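You operate a simulated robot arm through the tools that you are given. There is no shell and no other tool.

The job below is to be done with a simulated robot arm. You get a single attempt, and the scene is never put back.

Task
Put things in order on the clear patch of the long bench. At the end: the clear wash cup is on the white tub; the clear white-cap bottle stands where the green chalk box stood; the clear black-lid jar from the clear patch of the long bench stands where the clear wash cup stood; the green chalk box stands where the clear black-lid jar stood; whatever was shut is shut again. Leave all else as you found it, and nothing knocked over. Set down upright: wash cup.

Only the result counts: the job must be done as asked and must still hold three seconds after the hand-in. Knocking over, shifting, dropping, spilling or breaking anything else fails it. A push-on lid holds only when it is set on centred and level and pressed home; a screw cap is set on level and turned clockwise until tight.

Robot
A 6-joint arm with a two-finger gripper, fixed in place. Base frame: the origin is at the foot of the arm, x ahead of it, y to its left, z up; the work surface is at about z = 0. Lengths are in mm, angles in rad, forces in N, time in s.
With the tool pointing down near the work surface it reaches from about 180 to 480 mm from the base axis. Its first joint turns from -1.152 to 1.152 rad. Payload 1.76 kg.
The tool frame sits at the grasp point between the pads (the TCP): z along the fingers, y along the line on which they close. The tips reach 29 mm beyond it. The gripper opens to 82 mm; its body begins 58 mm behind the TCP.
Orientation is that of the tool frame in the base frame, as a unit quaternion [x, y, z, w]. With the fingers straight down and closing along the base's y, the tool's x points along the base's -x, its y along +y and its z along -z.

Tools
- The arm moves only by the tool send_rows. Its argument "commands" is a list of rows, each an object of numbers (a shift or turn left out is 0, a gripper value left out holds the last): "x", "y", "z": the shift along the base's x, y, z in units of 30 mm (1.0 is 30 mm); "wx", "wy", "wz": the turn, a rotation vector about the base's x, y, z in units of 6 degrees (1.0 is 6 degrees); "gripper": the opening in per cent of the stroke, from 0 (shut) to 100 (fully open). In form: [{"x": .., "y": .., "z": .., "wx": .., "wy": .., "wz": .., "gripper": ..}, ...]. A call has 1 to 20 rows; each row shifts and turns the commanded pose from where the row before left it. A call with a number of a shift or a turn outside -1 to 1 is refused whole. Rows are played at 5 a second. More than 50 mm and 0.15 rad between two rows, or a gripper value outside its range, and nothing of the call is played. Where a pose cannot be reached the arm comes as near as it can. A force on the tool above 40 N (or 10 N above the force at the start of the call, whichever is more), or a blocked arm, ends the call early, and 0.2 s more pass. Each finger travels about 203.5 mm/s and halts on what it meets, pressing with about 32 N; the grip force reading is that of the motor and also rises with nothing between the fingers. The clock runs only during rows and for 0.2 s after the last one: add rows that do not move to give the fingers time. The reply holds the time, the measured pose of the TCP, the force on the tool along the base axes, the opening and the grip force, in the units named above and with some noise, with the torque about the TCP (base axes, N m) and any sound that the robot's microphone picked up.
- Cameras (640 x 400 px; columns grow to the right, rows downward): "scene" is fixed at [52.1, 323.4, 447.7]; the picture's right is [-0.89, -0.46, 0.00], its down [-0.23, 0.43, -0.87] and it looks along [0.41, -0.77, -0.49] (base axes); focal length 356 px, centre (320, 200). "wrist" rides on the gripper at [79, 4, -89] in the tool frame; the picture's right is [-0.05, 1.00, 0.00], its down [-0.71, -0.04, -0.71] and it looks along [-0.71, -0.04, 0.71] (tool axes); focal length 256 px, centre (320, 200). There is no depth. A picture from a camera that has moved, and an enlarged one, comes with that camera's place and axes in the base frame and with its lens. The place of the scene camera against the robot may be out by one fixed shift of up to 25 mm in any direction.
- camera(camera): a new picture of that camera. The clock stands still meanwhile.
- enlarge(camera, box): a new picture of the part [left, top, right, bottom] of that camera's present view, enlarged. The clock stands still meanwhile.
- finish_job(): hands the job in; it is judged then, once.

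Nothing tells you positions but the pictures and the camera data. Unless the task says otherwise, let go and move clear before handing in.

The tools are called after "Request:" as name(argument=value, ...) on one line, values as JSON. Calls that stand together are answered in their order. send_rows: Moves the arm, as the interface text tells. Its arguments: {"type":"object","properties":{"commands":{"type":"array","items":{"type":"object","properties":{"x":{"type":"number"},"y":{"type":"number"},"z":{"type":"number"},"wx":{"type":"number"},"wy":{"type":"number"},"wz":{"type":"number"},"gripper":{"type":"number"}}}}},"required":["commands"]} The other tools are called the same way: camera (camera) takes a picture; enlarge (camera, box) takes an enlarged picture of a part of a camera's view; finish_job () hands the job in.

At the start:

```text
time: 0.0
ee_pos: [252.1, -232.7, 249.2]
tool_rot: [0.0, 1.0, -0.001, 0.0]
force: [0.4, 0.3, 0.1]
torque: [0.02, -0.01, 0.0]
finger_gap: 81.8
grip_force: 0.1
```

scene: 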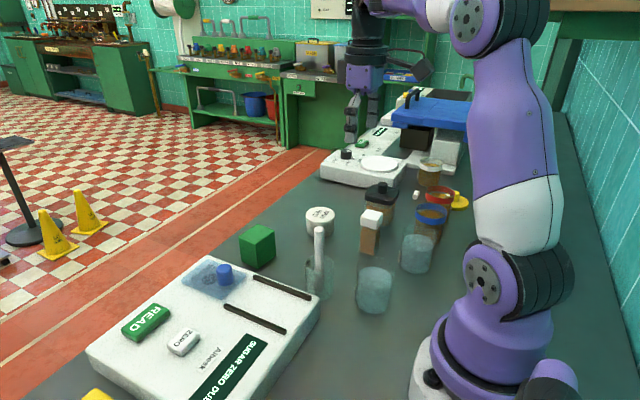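
wrist: 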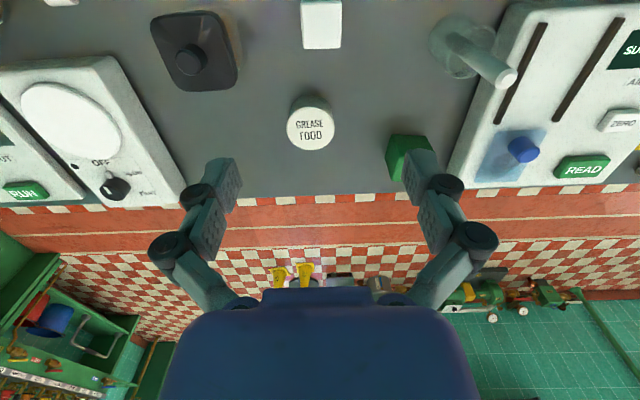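

I see the bench with a white tub ("GREASE FOOD"), a green chalk box, a clear cup with something stick-like in it, a white-cap bottle, a black-lid jar, and other cups. I'll take closer pictures before any move.

Request:
enlarge(camera="scene", box=[220, 140, 480, 320])

Request:
enlarge(camera="wrist", box=[120, 0, 540, 220])

Request:
enlarge(camera="scene", box=[280, 220, 400, 320])

```text
2.22 times, centred on (350, 230) of scene
camera zoom: at [52.1, 323.4, 447.7], right [-0.89, -0.46, 0.0], down [-0.23, 0.43, -0.87], along [0.41, -0.77, -0.49], focal length 790 px, centre (253, 133)
```

zoom: 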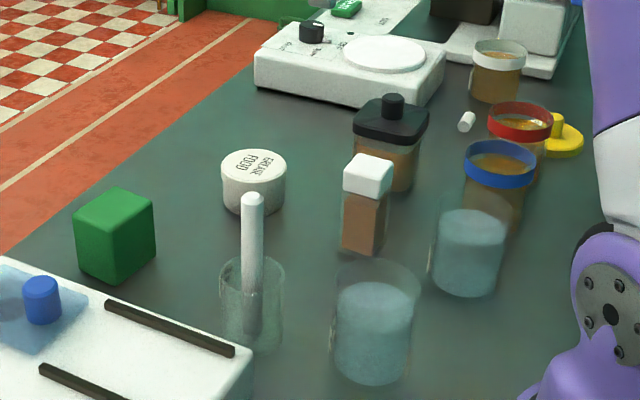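

```text
1.52 times, centred on (330, 110) of wrist
camera zoom: at [172.2, -228.3, 339.0], right [0.05, 1.0, 0.0], down [0.71, -0.04, 0.71], along [0.71, -0.04, -0.71], focal length 390 px, centre (305, 337)
```

zoom: 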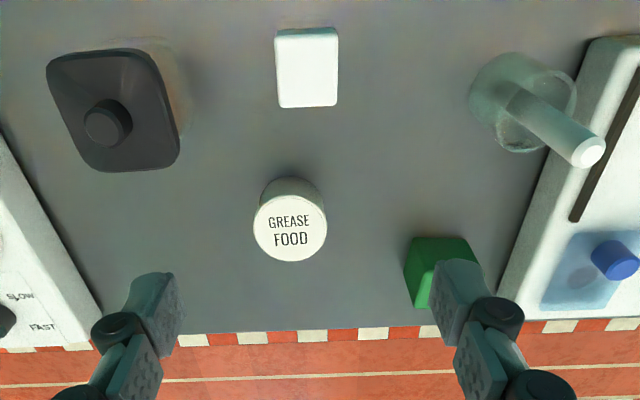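

```text
4.00 times, centred on (340, 270) of scene
camera zoom: at [52.1, 323.4, 447.7], right [-0.89, -0.46, 0.0], down [-0.23, 0.43, -0.87], along [0.41, -0.77, -0.49], focal length 1423 px, centre (240, -80)
```

zoom: 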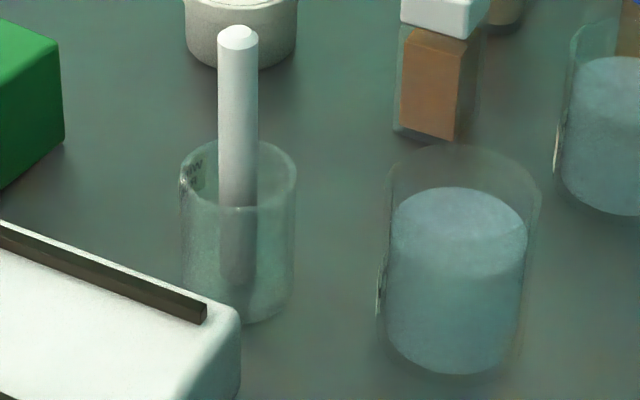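

The clear patch seems to hold the tub, the chalk box, the white-cap bottle, the black-lid jar and several cups. I need to know which cup is the wash cup, so I'll enlarge the labels.

Request:
enlarge(camera="scene", box=[300, 250, 340, 275])

Request:
enlarge(camera="scene", box=[350, 260, 400, 315])

Request:
enlarge(camera="scene", box=[395, 150, 475, 280])

Request:
enlarge(camera="scene", box=[345, 170, 415, 260])

Request:
enlarge(camera="scene", box=[320, 60, 480, 200])

```text
16.00 times, centred on (320, 262) of scene
camera zoom: at [52.1, 323.4, 447.7], right [-0.89, -0.46, 0.0], down [-0.23, 0.43, -0.87], along [0.41, -0.77, -0.49], focal length 5691 px, centre (320, -800)
```

zoom: 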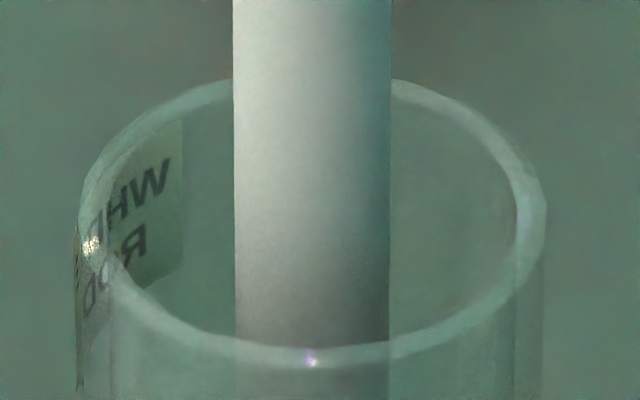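

```text
7.27 times, centred on (375, 288) of scene
camera zoom: at [52.1, 323.4, 447.7], right [-0.89, -0.46, 0.0], down [-0.23, 0.43, -0.87], along [0.41, -0.77, -0.49], focal length 2587 px, centre (-80, -436)
```

zoom: 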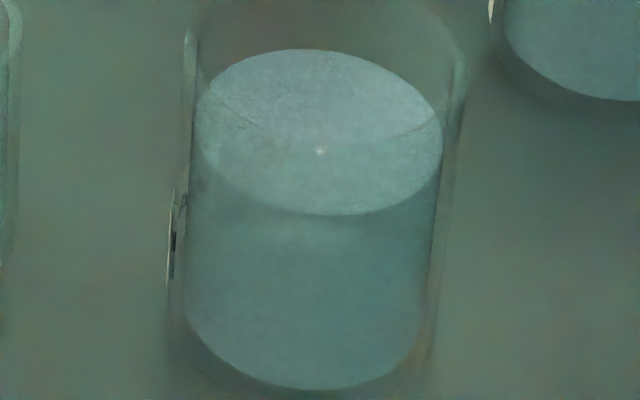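

```text
3.08 times, centred on (435, 215) of scene
camera zoom: at [52.1, 323.4, 447.7], right [-0.89, -0.46, 0.0], down [-0.23, 0.43, -0.87], along [0.41, -0.77, -0.49], focal length 1094 px, centre (-34, 154)
```

zoom: 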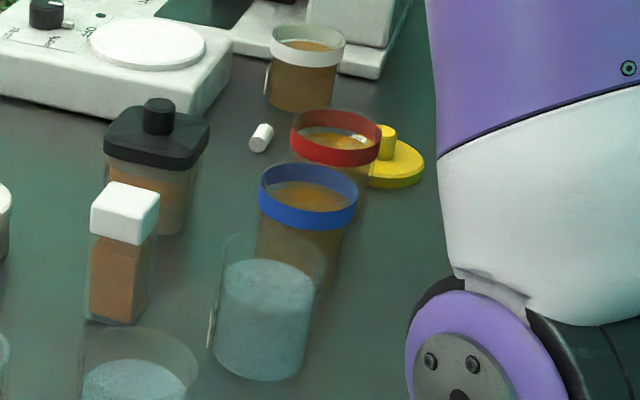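

```text
4.44 times, centred on (380, 215) of scene
camera zoom: at [52.1, 323.4, 447.7], right [-0.89, -0.46, 0.0], down [-0.23, 0.43, -0.87], along [0.41, -0.77, -0.49], focal length 1581 px, centre (53, 133)
```

zoom: 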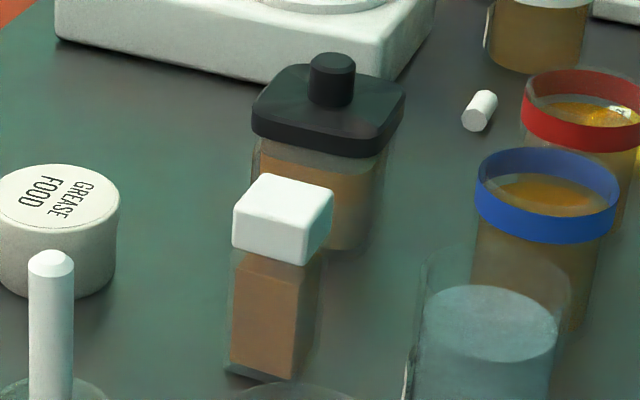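

```text
2.86 times, centred on (400, 130) of scene
camera zoom: at [52.1, 323.4, 447.7], right [-0.89, -0.46, 0.0], down [-0.23, 0.43, -0.87], along [0.41, -0.77, -0.49], focal length 1016 px, centre (91, 400)
```

zoom: 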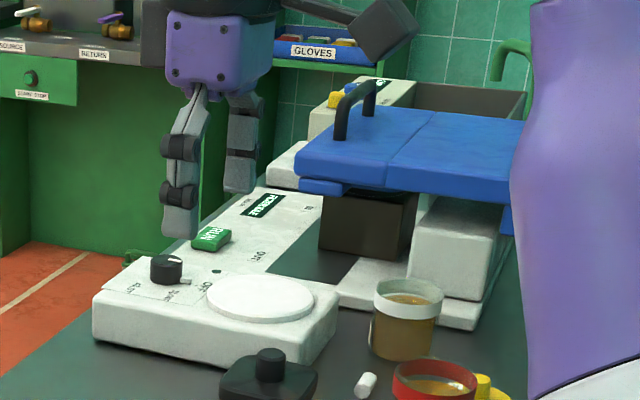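

The rod cup is labelled something like "WHITE ROD", so the wash cup is probably one of the two liquid cups whose labels face +x. I'll turn the wrist so its camera looks back toward the base and read them.

Request:
send_rows(commands=[{"wz": 1, "z": 0.5}, {"wz": 1, "z": 0.5}, {"wz": 1}, {"wz": 1}, {"wz": 1}, {"wz": 1}, {"wz": 1}, {"wz": 1}, {"wz": 1}, {"wz": 1}, {"wz": 1}, {"wz": 1}, {"wz": 1}, {"wz": 1}, {"wz": 1}])

Request:
camera(camera="wrist")

Request:
camera(camera="scene")

```text
time: 3.2
ee_pos: [250.6, -232.1, 277.9]
tool_rot: [0.708, -0.707, 0.001, 0.0]
force: [-0.1, 0.0, 0.0]
torque: [0.02, 0.0, 0.0]
finger_gap: 82.1
grip_force: 0.0
```

```text
taken
camera wrist: at [247.1, -310.7, 368.7], right [-1.0, 0.05, 0.0], down [0.04, 0.71, 0.71], along [0.04, 0.71, -0.71], focal length 256 px, centre (320, 200)
```

wrist: 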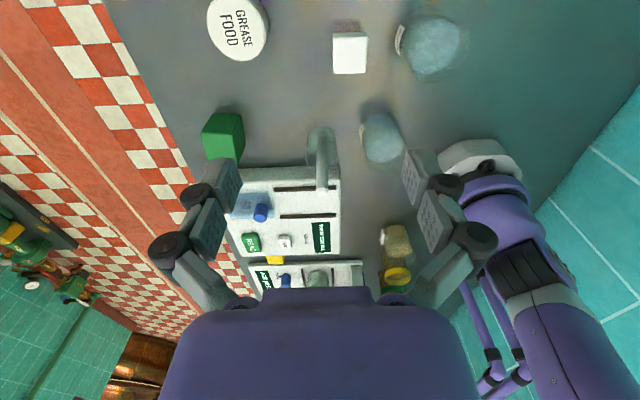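

```text
taken
```

scene: 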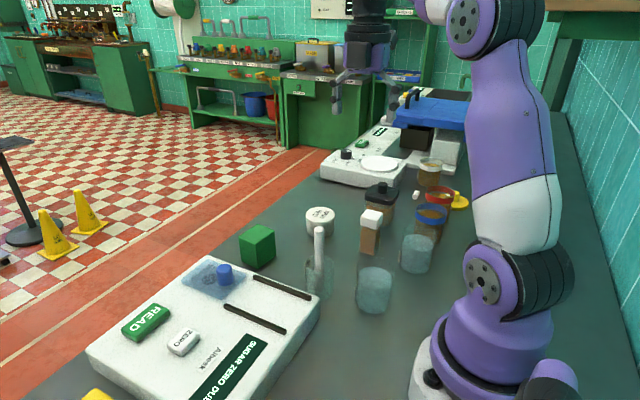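

The wrist turns freely. I'll keep turning so the camera looks in the -x direction.

Request:
send_rows(commands=[{"wz": 1, "x": 0.2}, {"wz": 1, "x": 0.2}, {"wz": 1, "x": 0.2}, {"wz": 1, "x": 0.2}, {"wz": 1, "x": 0.2}, {"wz": 1, "x": 0.2}, {"wz": 1}, {"wz": 1}, {"wz": 1}, {"wz": 1}, {"wz": 1}, {"wz": 1}, {"wz": 1}, {"wz": 1}, {"wz": 1}])

Request:
camera(camera="wrist")

```text
time: 6.4
ee_pos: [276.8, -211.3, 241.6]
tool_rot: [1.0, 0.001, 0.0, 0.002]
force: [0.2, -0.8, -0.6]
torque: [-0.01, 0.0, -0.03]
finger_gap: 81.9
grip_force: 0.1
out of reach, approached as far as the arm can: row 8, 9, 10, 11, 13, 15
```

```text
taken
camera wrist: at [356.6, -214.5, 331.3], right [-0.05, -1.0, 0.0], down [-0.71, 0.04, 0.71], along [-0.7, 0.03, -0.71], focal length 256 px, centre (320, 200)
```

wrist: 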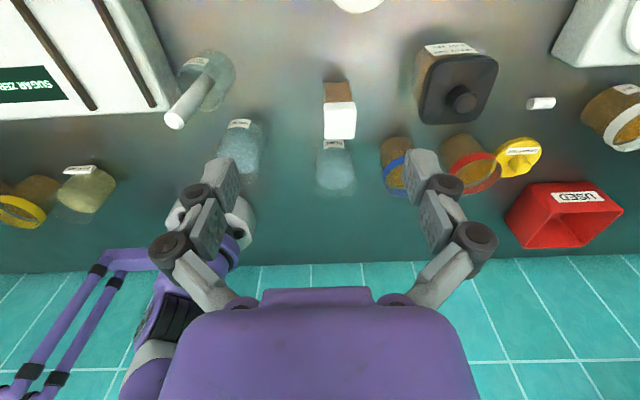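

Request:
enlarge(camera="wrist", box=[160, 40, 360, 200])

Request:
enlarge(camera="wrist", box=[210, 100, 290, 150])

Request:
enlarge(camera="wrist", box=[300, 120, 380, 170])

Request:
enlarge(camera="wrist", box=[160, 40, 240, 90])

Request:
enlarge(camera="wrist", box=[380, 20, 640, 200])

Request:
enlarge(camera="wrist", box=[0, 140, 140, 240])

```text
2.50 times, centred on (260, 120) of wrist
camera zoom: at [356.6, -214.5, 331.3], right [-0.05, -1.0, 0.0], down [-0.71, 0.04, 0.71], along [-0.7, 0.03, -0.71], focal length 640 px, centre (470, 400)
```

zoom: 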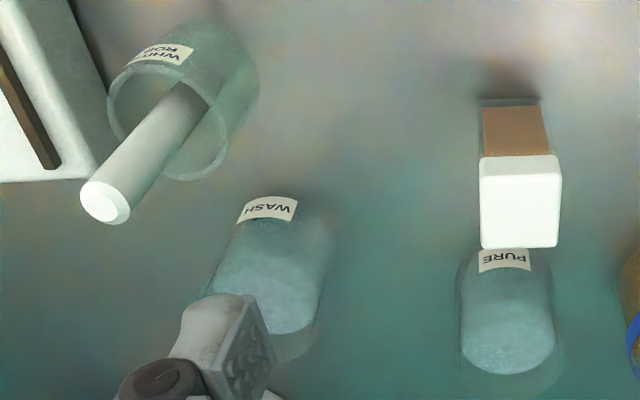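

```text
8.00 times, centred on (250, 125) of wrist
camera zoom: at [356.6, -214.5, 331.3], right [-0.05, -1.0, 0.0], down [-0.71, 0.04, 0.71], along [-0.7, 0.03, -0.71], focal length 2048 px, centre (880, 800)
```

zoom: 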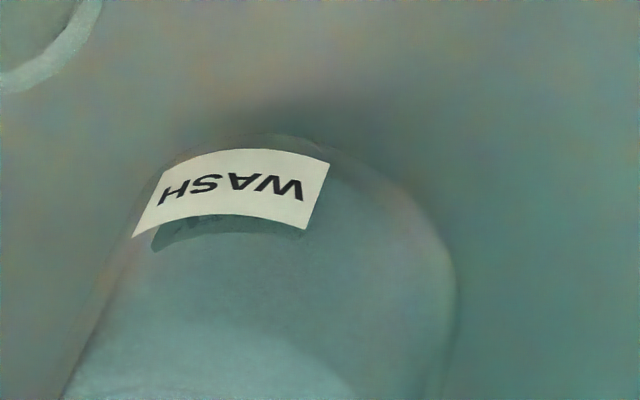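

```text
8.00 times, centred on (340, 145) of wrist
camera zoom: at [356.6, -214.5, 331.3], right [-0.05, -1.0, 0.0], down [-0.71, 0.04, 0.71], along [-0.7, 0.03, -0.71], focal length 2048 px, centre (160, 640)
```

zoom: 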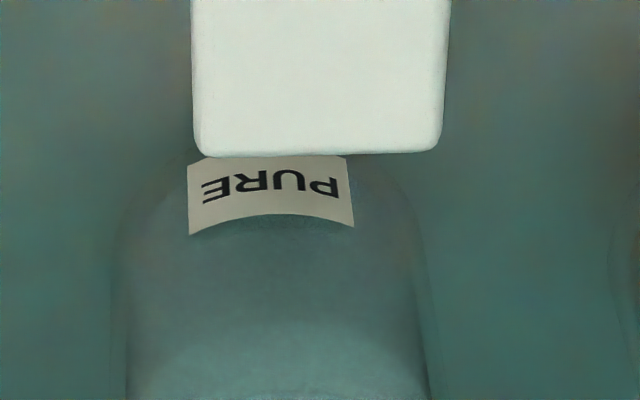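

```text
8.00 times, centred on (200, 65) of wrist
camera zoom: at [356.6, -214.5, 331.3], right [-0.05, -1.0, 0.0], down [-0.71, 0.04, 0.71], along [-0.7, 0.03, -0.71], focal length 2048 px, centre (1280, 1280)
```

zoom: 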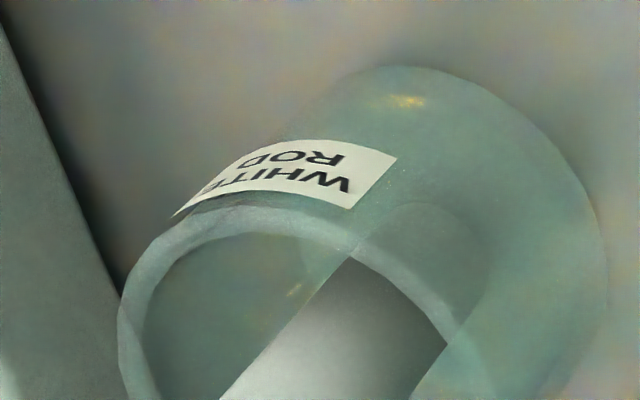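

```text
2.22 times, centred on (510, 110) of wrist
camera zoom: at [356.6, -214.5, 331.3], right [-0.05, -1.0, 0.0], down [-0.71, 0.04, 0.71], along [-0.7, 0.03, -0.71], focal length 569 px, centre (-102, 400)
```

zoom: 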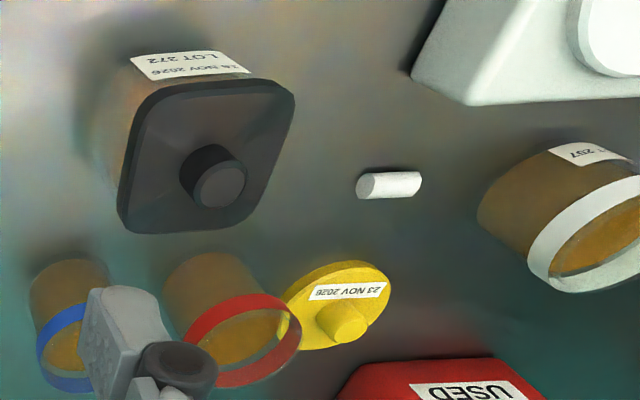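

```text
4.00 times, centred on (70, 190) of wrist
camera zoom: at [356.6, -214.5, 331.3], right [-0.05, -1.0, 0.0], down [-0.71, 0.04, 0.71], along [-0.7, 0.03, -0.71], focal length 1024 px, centre (1320, 240)
```

zoom: 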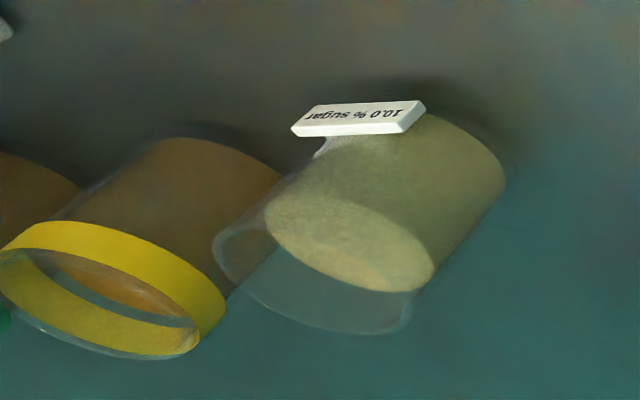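

The cup labelled "WASH" is the liquid cup nearest the base; the others read "PURE" and "WHITE ROD". Next I'll turn the wrist back to yaw 90 and see how the commanded pose carries over.

Request:
send_rows(commands=[{"wz": -1, "z": 0.3}, {"wz": -1, "z": 0.3}, {"wz": -1, "z": 0.3}, {"wz": -1}, {"wz": -1}, {"wz": -1}, {"wz": -1}, {"wz": -1}, {"wz": -1}, {"wz": -1}, {"wz": -1}, {"wz": -1}, {"wz": -1}, {"wz": -1}, {"wz": -1}])

```text
time: 9.6
ee_pos: [272.0, -206.6, 253.2]
tool_rot: [-0.707, 0.707, 0.0, 0.001]
force: [0.1, -1.0, -0.2]
torque: [0.0, 0.01, 0.03]
finger_gap: 82.1
grip_force: 0.0
out of reach, approached as far as the arm can: row 1, 2, 3
```

Request:
send_rows(commands=[{"x": -0.8, "z": -0.5}, {"x": -0.8, "z": -0.5}, {"x": -0.8, "z": -0.5}, {"x": -0.7, "z": -0.5}, {"z": 0}])

Request:
camera(camera="wrist")

```text
time: 10.8
ee_pos: [177.9, -205.7, 191.4]
tool_rot: [0.707, -0.707, 0.0, -0.001]
force: [-0.9, 0.1, 0.1]
torque: [0.03, 0.02, -0.02]
finger_gap: 81.8
grip_force: 0.0
```

```text
taken
camera wrist: at [174.7, -285.3, 281.5], right [-1.0, 0.05, 0.0], down [0.04, 0.71, 0.71], along [0.04, 0.71, -0.71], focal length 256 px, centre (320, 200)
```

wrist: 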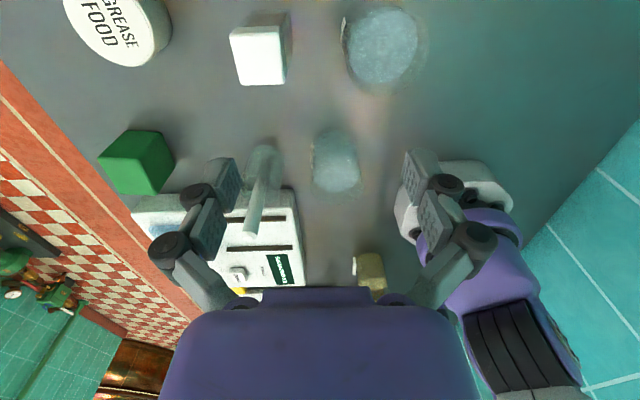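

Request:
enlarge(camera="wrist", box=[270, 100, 400, 220])

Request:
enlarge(camera="wrist", box=[40, 0, 440, 200])

```text
3.33 times, centred on (335, 160) of wrist
camera zoom: at [174.7, -285.3, 281.5], right [-1.0, 0.05, 0.0], down [0.04, 0.71, 0.71], along [0.04, 0.71, -0.71], focal length 853 px, centre (270, 333)
```

zoom: 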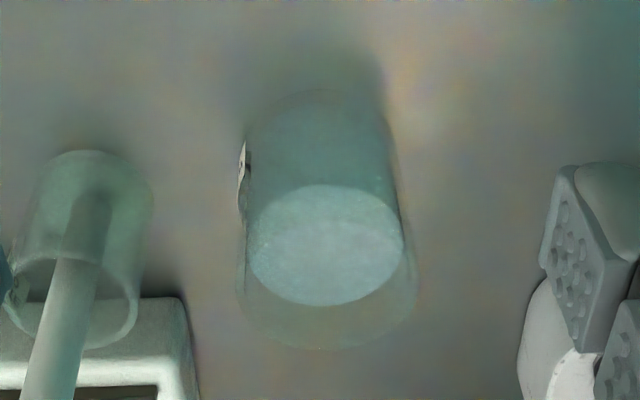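

```text
1.60 times, centred on (240, 100) of wrist
camera zoom: at [174.7, -285.3, 281.5], right [-1.0, 0.05, 0.0], down [0.04, 0.71, 0.71], along [0.04, 0.71, -0.71], focal length 410 px, centre (448, 360)
```

zoom: 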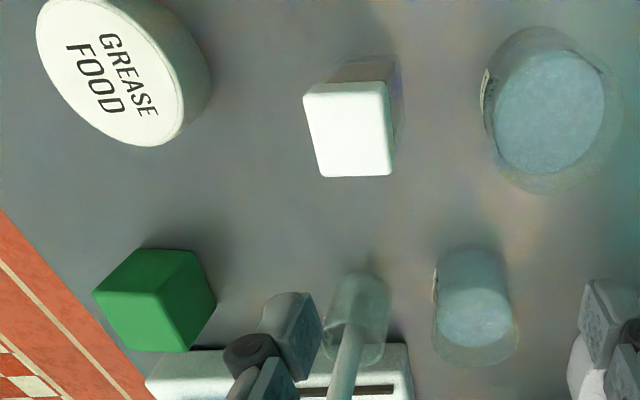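

The wash cup's centre is near (165, -103), with a height of about 77 and a diameter of about 57. I'll move above it and check the alignment through the wrist camera.

Request:
send_rows(commands=[{"y": 0.7, "x": -0.1}, {"y": 0.7, "x": -0.1}, {"y": 0.7, "x": -0.1}, {"y": 0.7, "x": -0.1}, {"y": 0.62}, {"z": -0.5}, {"z": -0.5}, {"z": -0.5}, {"z": 0}])

Request:
camera(camera="wrist")

Request:
camera(camera="scene")

```text
time: 12.8
ee_pos: [166.8, -102.3, 145.8]
tool_rot: [0.707, -0.707, 0.0, 0.0]
force: [-0.1, -0.5, -0.1]
torque: [0.01, 0.0, 0.0]
finger_gap: 81.9
grip_force: 0.0
```

```text
taken
camera wrist: at [163.2, -180.8, 235.9], right [-1.0, 0.05, 0.0], down [0.04, 0.71, 0.71], along [0.04, 0.71, -0.71], focal length 256 px, centre (320, 200)
```

wrist: 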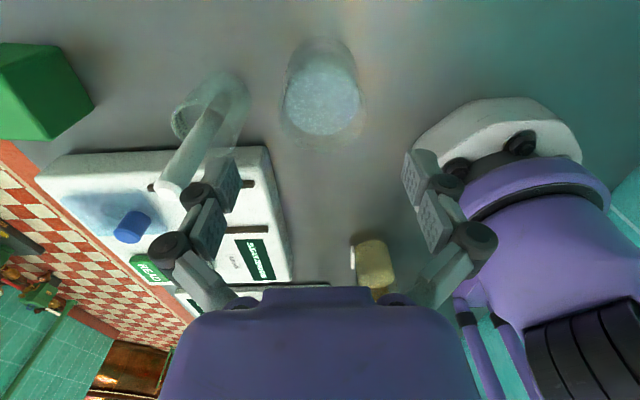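

```text
taken
```

scene: 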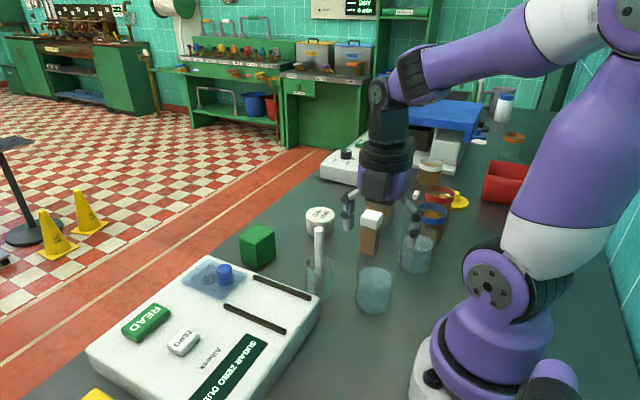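

Request:
enlarge(camera="wrist", box=[250, 10, 410, 170])

Request:
enlarge(camera="scene", box=[320, 160, 440, 330])

```text
2.50 times, centred on (330, 90) of wrist
camera zoom: at [163.2, -180.8, 235.9], right [-1.0, 0.05, 0.0], down [0.04, 0.71, 0.71], along [0.04, 0.71, -0.71], focal length 640 px, centre (295, 475)
```

zoom: 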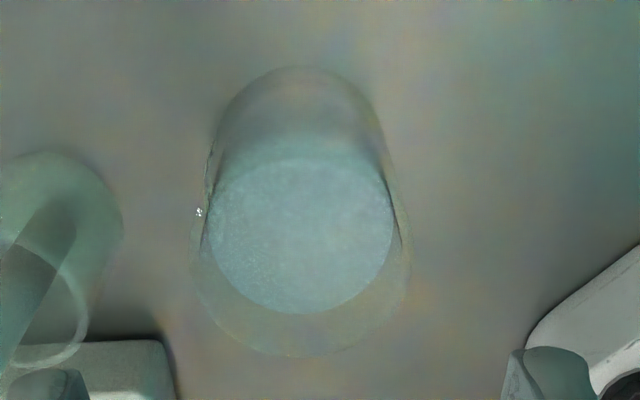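

```text
2.35 times, centred on (380, 245) of scene
camera zoom: at [52.1, 323.4, 447.7], right [-0.89, -0.46, 0.0], down [-0.23, 0.43, -0.87], along [0.41, -0.77, -0.49], focal length 837 px, centre (179, 94)
```

zoom: 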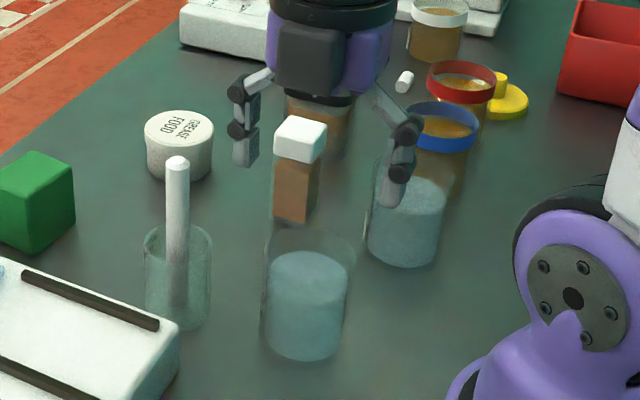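

The wash cup's centre is now measured at (165.4, -99.3), with a diameter of 59 and a height of 75. I'll turn the wrist 30° back to keep the fingers clear of the rod cup, centre over the cup and narrow the opening a little.

Request:
send_rows(commands=[{"wz": -1, "gripper": 92}, {"wz": -1}, {"wz": -1}, {"wz": -1}, {"wz": -1}, {"x": -0.05, "y": 0.1}, {"z": -0.5}, {"z": 0}])

Request:
camera(camera="wrist")

```text
time: 14.6
ee_pos: [164.1, -98.6, 132.9]
tool_rot: [-0.5, 0.866, 0.0, 0.0]
force: [0.2, 0.5, -0.3]
torque: [0.05, 0.01, -0.01]
finger_gap: 75.4
grip_force: 0.0
```

```text
taken
camera wrist: at [122.2, -165.5, 223.2], right [-0.84, 0.55, 0.0], down [0.39, 0.59, 0.71], along [0.39, 0.59, -0.71], focal length 256 px, centre (320, 200)
```

wrist: 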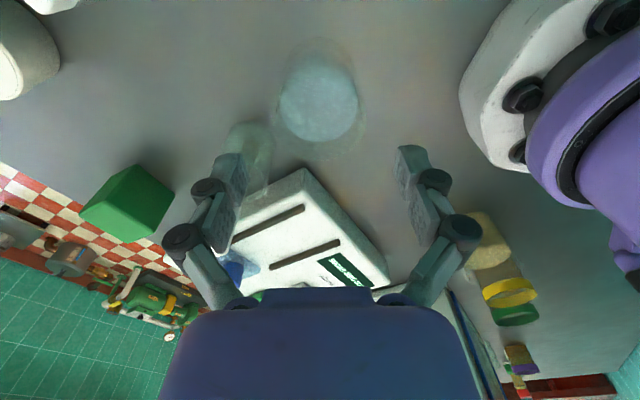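

The cup is centred between the fingers. I'll go straight down to grasp height.

Request:
send_rows(commands=[{"z": -0.5}, {"z": -0.5}, {"z": -0.5}, {"z": -0.5}, {"z": -0.5}, {"z": -0.5}, {"z": 0}])

Request:
camera(camera="wrist")

Request:
enlarge(camera="scene", box=[280, 180, 480, 330])

```text
time: 16.2
ee_pos: [165.5, -98.1, 43.8]
tool_rot: [-0.5, 0.866, 0.0, 0.0]
force: [0.6, 0.8, -0.9]
torque: [-0.02, 0.01, 0.0]
finger_gap: 75.4
grip_force: 0.0
```

```text
taken
camera wrist: at [122.6, -164.6, 133.6], right [-0.84, 0.55, 0.0], down [0.39, 0.59, 0.71], along [0.39, 0.59, -0.71], focal length 256 px, centre (320, 200)
```

wrist: 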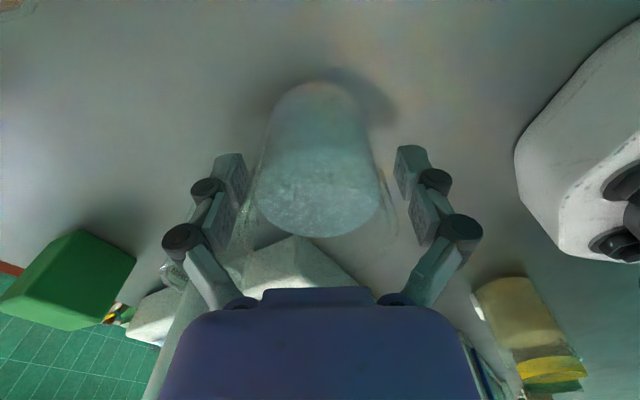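

```text
2.67 times, centred on (380, 255) of scene
camera zoom: at [52.1, 323.4, 447.7], right [-0.89, -0.46, 0.0], down [-0.23, 0.43, -0.87], along [0.41, -0.77, -0.49], focal length 949 px, centre (160, 53)
```

zoom: 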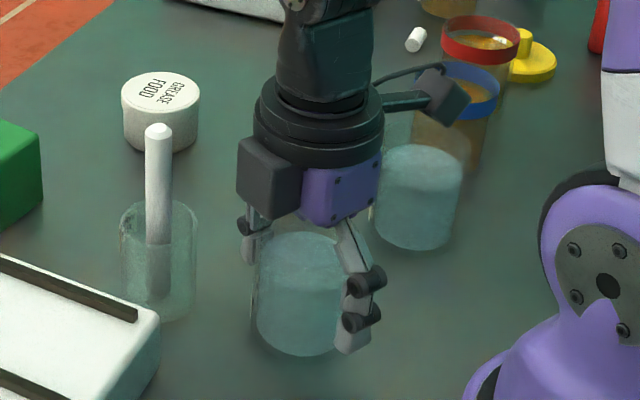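

The fingers straddle the cup with clearance on both sides. I'll close gradually.

Request:
send_rows(commands=[{"gripper": 82}, {"gripper": 77}, {"gripper": 74}, {"gripper": 71}, {"gripper": 68}, {"gripper": 64}, {"gripper": 60}, {}])

```text
time: 18.0
ee_pos: [165.2, -98.4, 43.3]
tool_rot: [-0.5, 0.866, 0.001, -0.001]
force: [-2.0, 1.7, 17.0]
torque: [0.08, 0.07, -0.03]
finger_gap: 58.1
grip_force: 31.9
```

Gripped at 58 mm. I'll lift gently.

Request:
send_rows(commands=[{"z": 0.05}, {"z": 0.1}, {"z": 0.15}, {"z": 0.2}, {"z": 0.2}, {}])

Request:
enlarge(camera="scene", box=[280, 180, 480, 330])

```text
time: 19.4
ee_pos: [164.4, -100.4, 62.8]
tool_rot: [-0.5, 0.866, 0.0, 0.0]
force: [-1.6, 1.9, 7.4]
torque: [0.07, 0.17, -0.05]
finger_gap: 57.1
grip_force: 32.6
```

```text
2.67 times, centred on (380, 255) of scene
camera zoom: at [52.1, 323.4, 447.7], right [-0.89, -0.46, 0.0], down [-0.23, 0.43, -0.87], along [0.41, -0.77, -0.49], focal length 949 px, centre (160, 53)
```

zoom: 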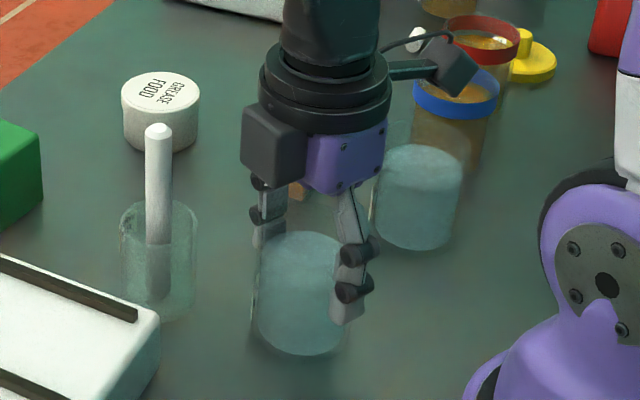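

Request:
camera(camera="wrist")

Request:
enlarge(camera="scene", box=[340, 240, 420, 320])

```text
taken
camera wrist: at [121.9, -166.3, 153.7], right [-0.84, 0.55, 0.0], down [0.39, 0.59, 0.71], along [0.39, 0.59, -0.71], focal length 256 px, centre (320, 200)
```

wrist: 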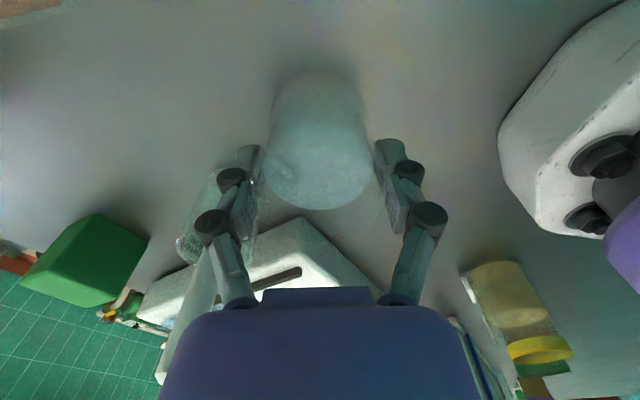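

```text
5.00 times, centred on (380, 280) of scene
camera zoom: at [52.1, 323.4, 447.7], right [-0.89, -0.46, 0.0], down [-0.23, 0.43, -0.87], along [0.41, -0.77, -0.49], focal length 1779 px, centre (20, -200)
```

zoom: 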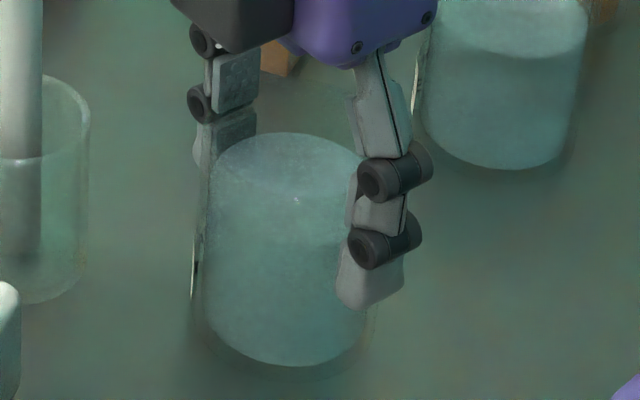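

The cup stayed down while the fingers slid up about 20 mm. I'll make a very small lift to read the force and understand the slip.

Request:
send_rows(commands=[{"z": 0.05}])

Request:
send_rows(commands=[{}, {}])

Request:
enlarge(camera="wrist", box=[200, 60, 460, 300])

```text
time: 19.8
ee_pos: [164.2, -100.4, 65.8]
tool_rot: [-0.499, 0.866, 0.0, 0.0]
force: [-0.5, 0.3, -0.4]
torque: [0.01, -0.01, -0.04]
finger_gap: 57.1
grip_force: 32.3
```

```text
time: 20.4
ee_pos: [163.4, -100.1, 65.6]
tool_rot: [-0.5, 0.866, 0.0, 0.001]
force: [-0.4, 1.0, 0.2]
torque: [-0.02, 0.0, -0.01]
finger_gap: 57.0
grip_force: 31.8
```

```text
1.67 times, centred on (330, 180) of wrist
camera zoom: at [121.6, -166.9, 155.5], right [-0.84, 0.55, 0.0], down [0.39, 0.59, 0.71], along [0.39, 0.59, -0.71], focal length 427 px, centre (303, 233)
```

zoom: 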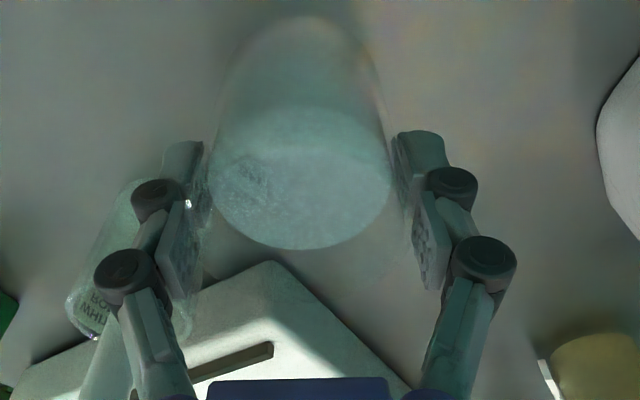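

Request:
enlarge(camera="scene", box=[340, 240, 420, 320])

```text
5.00 times, centred on (380, 280) of scene
camera zoom: at [52.1, 323.4, 447.7], right [-0.89, -0.46, 0.0], down [-0.23, 0.43, -0.87], along [0.41, -0.77, -0.49], focal length 1779 px, centre (20, -200)
```

zoom: 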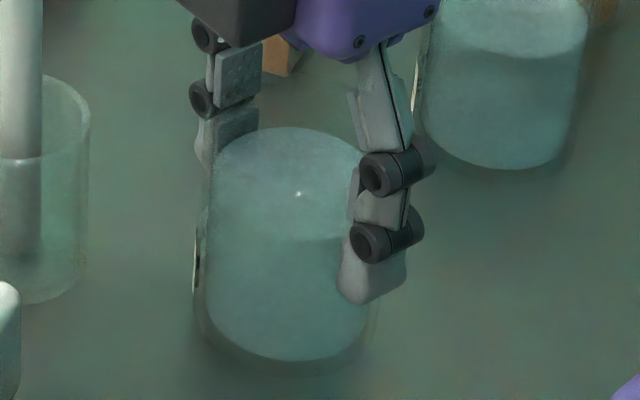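

The last small lift did raise the cup by about 2 mm. I'll keep lifting slowly and check that it follows.

Request:
send_rows(commands=[{"z": 0.05}, {"z": 0.05}, {"z": 0.05}, {"z": 0.05}, {}])

Request:
enlarge(camera="scene", box=[340, 240, 420, 320])

```text
time: 21.6
ee_pos: [164.3, -99.6, 71.5]
tool_rot: [-0.501, 0.866, 0.0, 0.0]
force: [-0.6, -1.0, -1.4]
torque: [0.01, -0.05, 0.01]
finger_gap: 57.2
grip_force: 32.4
```

```text
5.00 times, centred on (380, 280) of scene
camera zoom: at [52.1, 323.4, 447.7], right [-0.89, -0.46, 0.0], down [-0.23, 0.43, -0.87], along [0.41, -0.77, -0.49], focal length 1779 px, centre (20, -200)
```

zoom: 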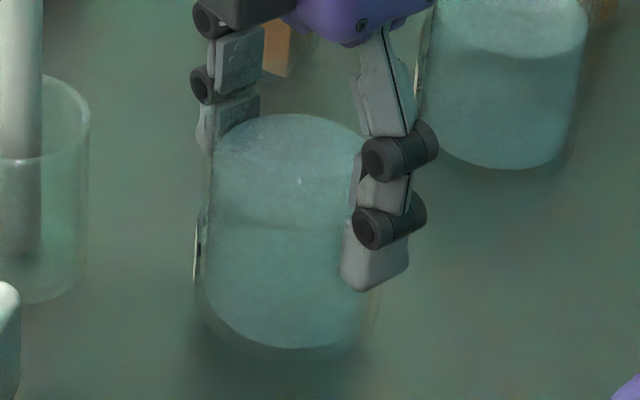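

The cup now follows the fingers. I'll raise it to a safe height, then move part of the way toward the tub to measure the tub again.

Request:
send_rows(commands=[{"z": 0.1}, {"z": 0.2}, {"z": 0.25}, {"z": 0.3}, {"z": 0.3}, {"z": 0.3}, {"z": 0.3}, {"z": 0.3}, {"z": 0.3}, {"z": 0.3}, {"z": 0.25}, {"z": 0.15}, {"z": 0.1}, {}])

Request:
enlarge(camera="scene", box=[260, 120, 480, 320])

```text
time: 24.6
ee_pos: [165.6, -100.9, 166.5]
tool_rot: [-0.499, 0.866, 0.0, 0.001]
force: [-0.1, 0.5, -2.0]
torque: [-0.01, 0.0, -0.01]
finger_gap: 56.9
grip_force: 31.8
```

```text
2.00 times, centred on (370, 220) of scene
camera zoom: at [52.1, 323.4, 447.7], right [-0.89, -0.46, 0.0], down [-0.23, 0.43, -0.87], along [0.41, -0.77, -0.49], focal length 711 px, centre (220, 160)
```

zoom: 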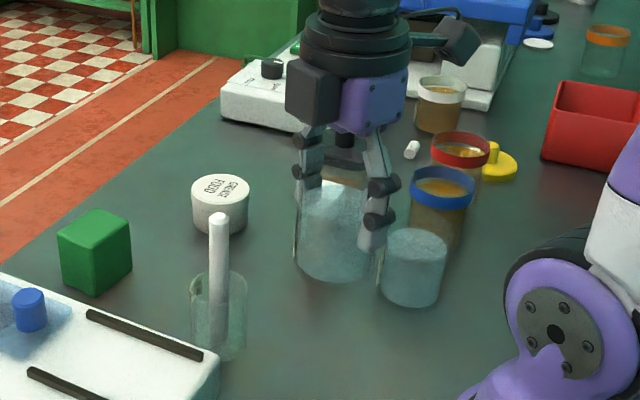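

The cup is held level. I'll move smoothly toward the tub and stop partway to look at it.

Request:
send_rows(commands=[{"x": 0.1, "y": -0.1}, {"x": 0.2, "y": -0.18}, {"x": 0.3, "y": -0.27}, {"x": 0.35, "y": -0.33}, {"x": 0.4, "y": -0.37}, {"x": 0.4, "y": -0.37}, {"x": 0.35, "y": -0.33}, {"x": 0.3, "y": -0.27}, {"x": 0.2, "y": -0.18}, {"x": 0.1, "y": -0.1}, {}, {}])

Request:
camera(camera="wrist")

Request:
enlarge(camera="wrist", box=[100, 0, 300, 140])

Request:
camera(camera="scene")

```text
time: 27.2
ee_pos: [247.2, -174.3, 164.8]
tool_rot: [-0.5, 0.866, 0.0, 0.0]
force: [0.2, 0.2, -2.2]
torque: [0.01, -0.06, -0.05]
finger_gap: 57.1
grip_force: 31.9
```

```text
taken
camera wrist: at [203.4, -241.2, 254.9], right [-0.84, 0.55, 0.0], down [0.39, 0.59, 0.71], along [0.39, 0.59, -0.71], focal length 256 px, centre (320, 200)
```

wrist: 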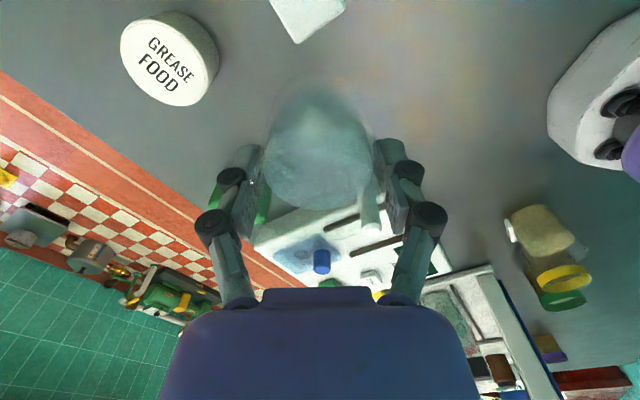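

```text
2.86 times, centred on (200, 70) of wrist
camera zoom: at [203.4, -241.2, 254.9], right [-0.84, 0.55, 0.0], down [0.39, 0.59, 0.71], along [0.39, 0.59, -0.71], focal length 731 px, centre (663, 571)
```

zoom: 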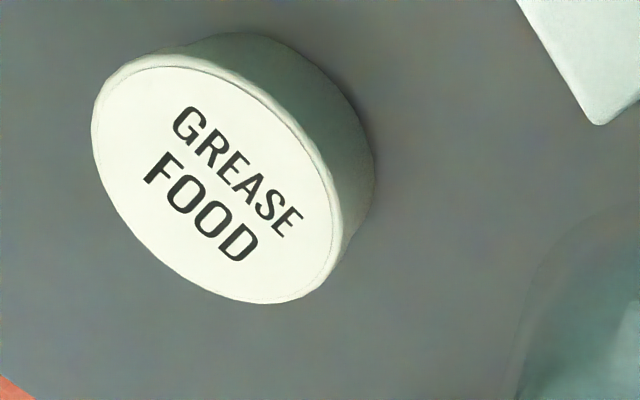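

```text
taken
```

scene: 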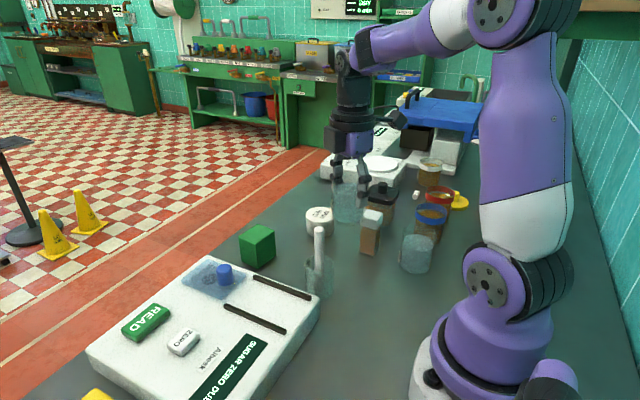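

I put the tub's top centre near (343.5, -249), at z of about 34. I'll carry the cup above it and refine from there.

Request:
send_rows(commands=[{"x": 0.12, "y": -0.09}, {"x": 0.25, "y": -0.19}, {"x": 0.35, "y": -0.27}, {"x": 0.45, "y": -0.35}, {"x": 0.45, "y": -0.35}, {"x": 0.45, "y": -0.35}, {"x": 0.45, "y": -0.35}, {"x": 0.35, "y": -0.28}, {"x": 0.23, "y": -0.18}, {"x": 0.12, "y": -0.09}, {}, {}])

Request:
camera(camera="wrist")

Request:
enlarge(camera="scene", box=[260, 120, 420, 260])

```text
time: 29.8
ee_pos: [342.1, -250.2, 165.9]
tool_rot: [-0.5, 0.866, 0.001, 0.0]
force: [-0.2, -0.4, -1.7]
torque: [0.03, 0.01, 0.03]
finger_gap: 57.0
grip_force: 32.3
```

```text
taken
camera wrist: at [300.3, -316.9, 255.8], right [-0.84, 0.55, 0.0], down [0.39, 0.59, 0.71], along [0.39, 0.59, -0.71], focal length 256 px, centre (320, 200)
```

wrist: 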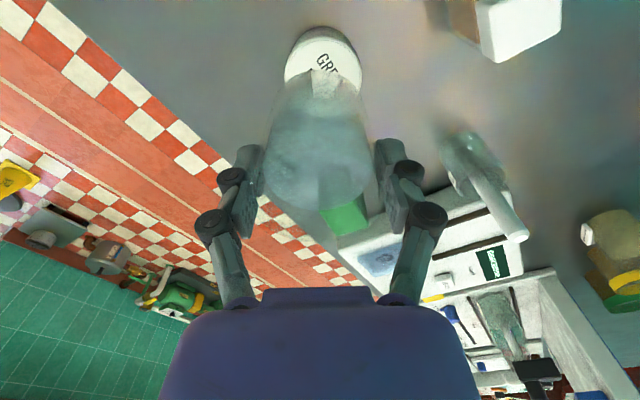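

```text
2.86 times, centred on (340, 190) of scene
camera zoom: at [52.2, 323.4, 447.7], right [-0.89, -0.46, 0.0], down [-0.23, 0.43, -0.87], along [0.41, -0.77, -0.49], focal length 1016 px, centre (263, 229)
```

zoom: 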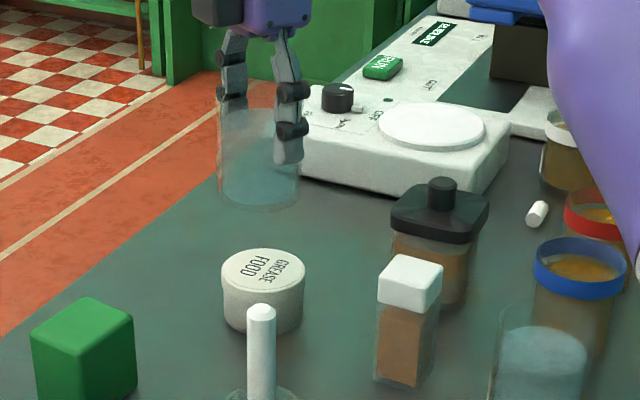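

Request:
enlarge(camera="wrist", box=[250, 10, 390, 110])

```text
4.00 times, centred on (320, 60) of wrist
camera zoom: at [300.3, -316.9, 255.8], right [-0.84, 0.55, 0.0], down [0.39, 0.59, 0.71], along [0.39, 0.59, -0.71], focal length 1024 px, centre (320, 760)
```

zoom: 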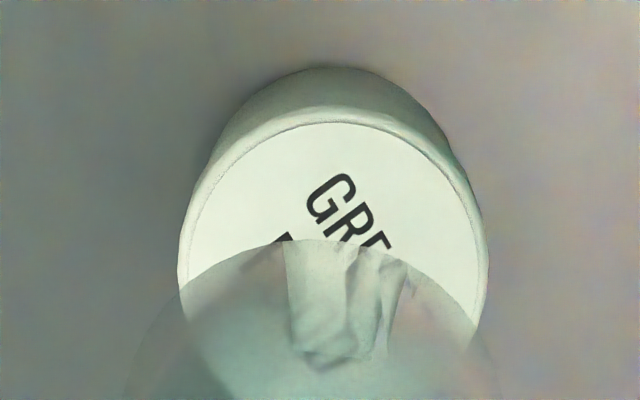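

The tub centre comes out about 2 mm from the TCP axis, so I'll shift by that much. Then I'll lower to just above the tub and check from both cameras.

Request:
send_rows(commands=[{"x": -0.06, "y": 0.06}, {"z": -0.2}, {"z": -0.3}, {"z": -0.3}, {"z": -0.3}, {"z": -0.3}, {"z": -0.3}, {"z": -0.2}, {"z": -0.1}, {}, {}])

Request:
camera(camera="wrist")

Request:
enlarge(camera="scene", box=[270, 140, 370, 250])

```text
time: 32.2
ee_pos: [340.1, -248.3, 106.7]
tool_rot: [-0.5, 0.866, 0.001, 0.0]
force: [0.3, -0.1, -1.2]
torque: [0.0, 0.04, 0.03]
finger_gap: 57.0
grip_force: 31.7
```

```text
taken
camera wrist: at [298.8, -315.1, 196.5], right [-0.84, 0.55, 0.0], down [0.39, 0.59, 0.71], along [0.39, 0.59, -0.71], focal length 256 px, centre (320, 200)
```

wrist: 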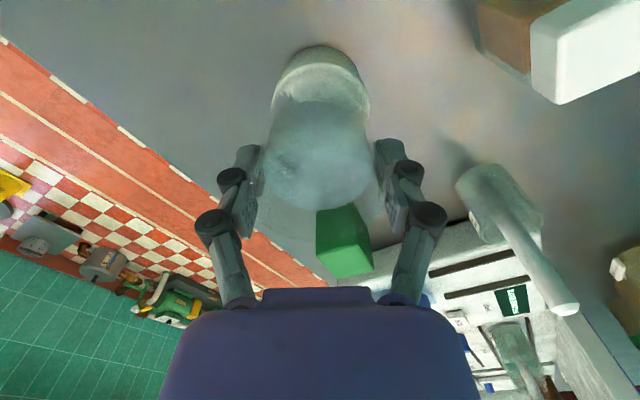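

```text
3.64 times, centred on (320, 195) of scene
camera zoom: at [52.2, 323.4, 447.7], right [-0.89, -0.46, 0.0], down [-0.23, 0.43, -0.87], along [0.41, -0.77, -0.49], focal length 1294 px, centre (320, 218)
```

zoom: 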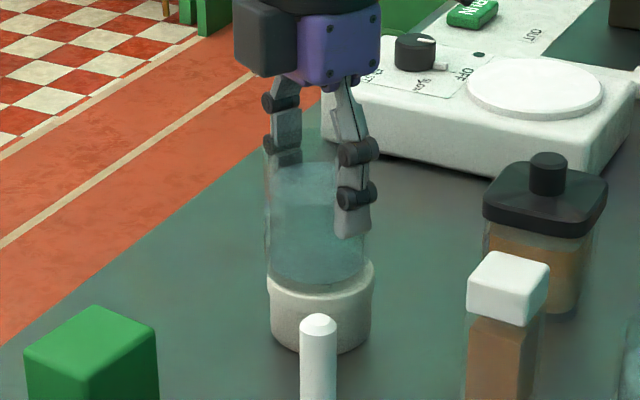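

Request:
enlarge(camera="scene", box=[300, 190, 350, 240])

Request:
enlarge(camera="wrist", box=[250, 30, 390, 130])

```text
8.00 times, centred on (325, 215) of scene
camera zoom: at [52.2, 323.4, 447.7], right [-0.89, -0.46, 0.0], down [-0.23, 0.43, -0.87], along [0.41, -0.77, -0.49], focal length 2846 px, centre (280, 80)
```

zoom: 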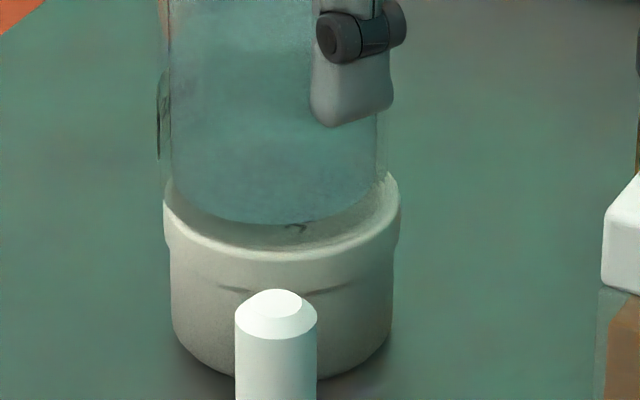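

```text
4.00 times, centred on (320, 80) of wrist
camera zoom: at [298.8, -315.1, 196.5], right [-0.84, 0.55, 0.0], down [0.39, 0.59, 0.71], along [0.39, 0.59, -0.71], focal length 1024 px, centre (320, 680)
```

zoom: 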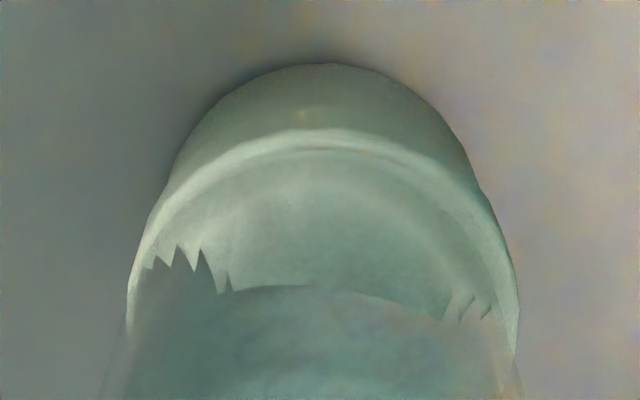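

The cup is centred over the tub to about 1 mm. I'll lower it slowly onto the tub.

Request:
send_rows(commands=[{"z": -0.1}, {"z": -0.1}, {"z": -0.05}, {}])

```text
time: 33.2
ee_pos: [341.0, -249.8, 99.7]
tool_rot: [-0.5, 0.866, -0.001, 0.0]
force: [1.7, -2.3, 23.1]
torque: [0.08, -0.11, -0.1]
finger_gap: 57.0
grip_force: 31.6
```

Contact was made with 23 N, which is more than needed. I'll ease up slightly to relieve it.

Request:
send_rows(commands=[{"z": 0.03}, {}])

Request:
enlarge(camera="scene", box=[290, 160, 360, 240])

```text
time: 33.8
ee_pos: [341.4, -247.9, 100.3]
tool_rot: [-0.499, 0.867, 0.0, 0.0]
force: [3.1, -4.1, 13.6]
torque: [-0.25, -0.31, -0.02]
finger_gap: 56.8
grip_force: 31.8
```

```text
5.00 times, centred on (325, 200) of scene
camera zoom: at [52.1, 323.4, 447.7], right [-0.89, -0.46, 0.0], down [-0.23, 0.43, -0.87], along [0.41, -0.77, -0.49], focal length 1779 px, centre (295, 200)
```

zoom: 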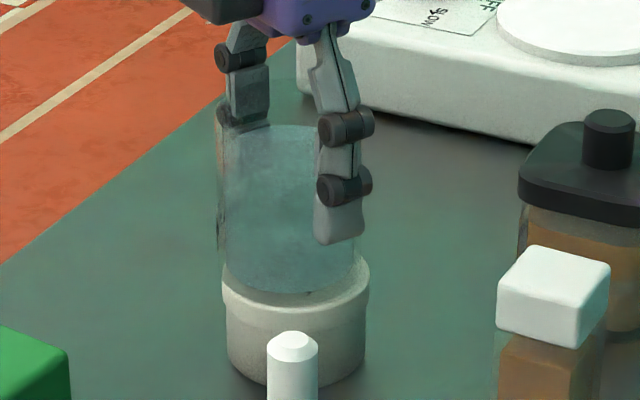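

Request:
send_rows(commands=[{"z": 0.03}, {}])

```text
time: 34.4
ee_pos: [341.0, -247.7, 99.5]
tool_rot: [-0.501, 0.865, 0.002, -0.001]
force: [-0.2, -0.2, 2.1]
torque: [-0.08, -0.13, -0.03]
finger_gap: 56.6
grip_force: 32.0
```

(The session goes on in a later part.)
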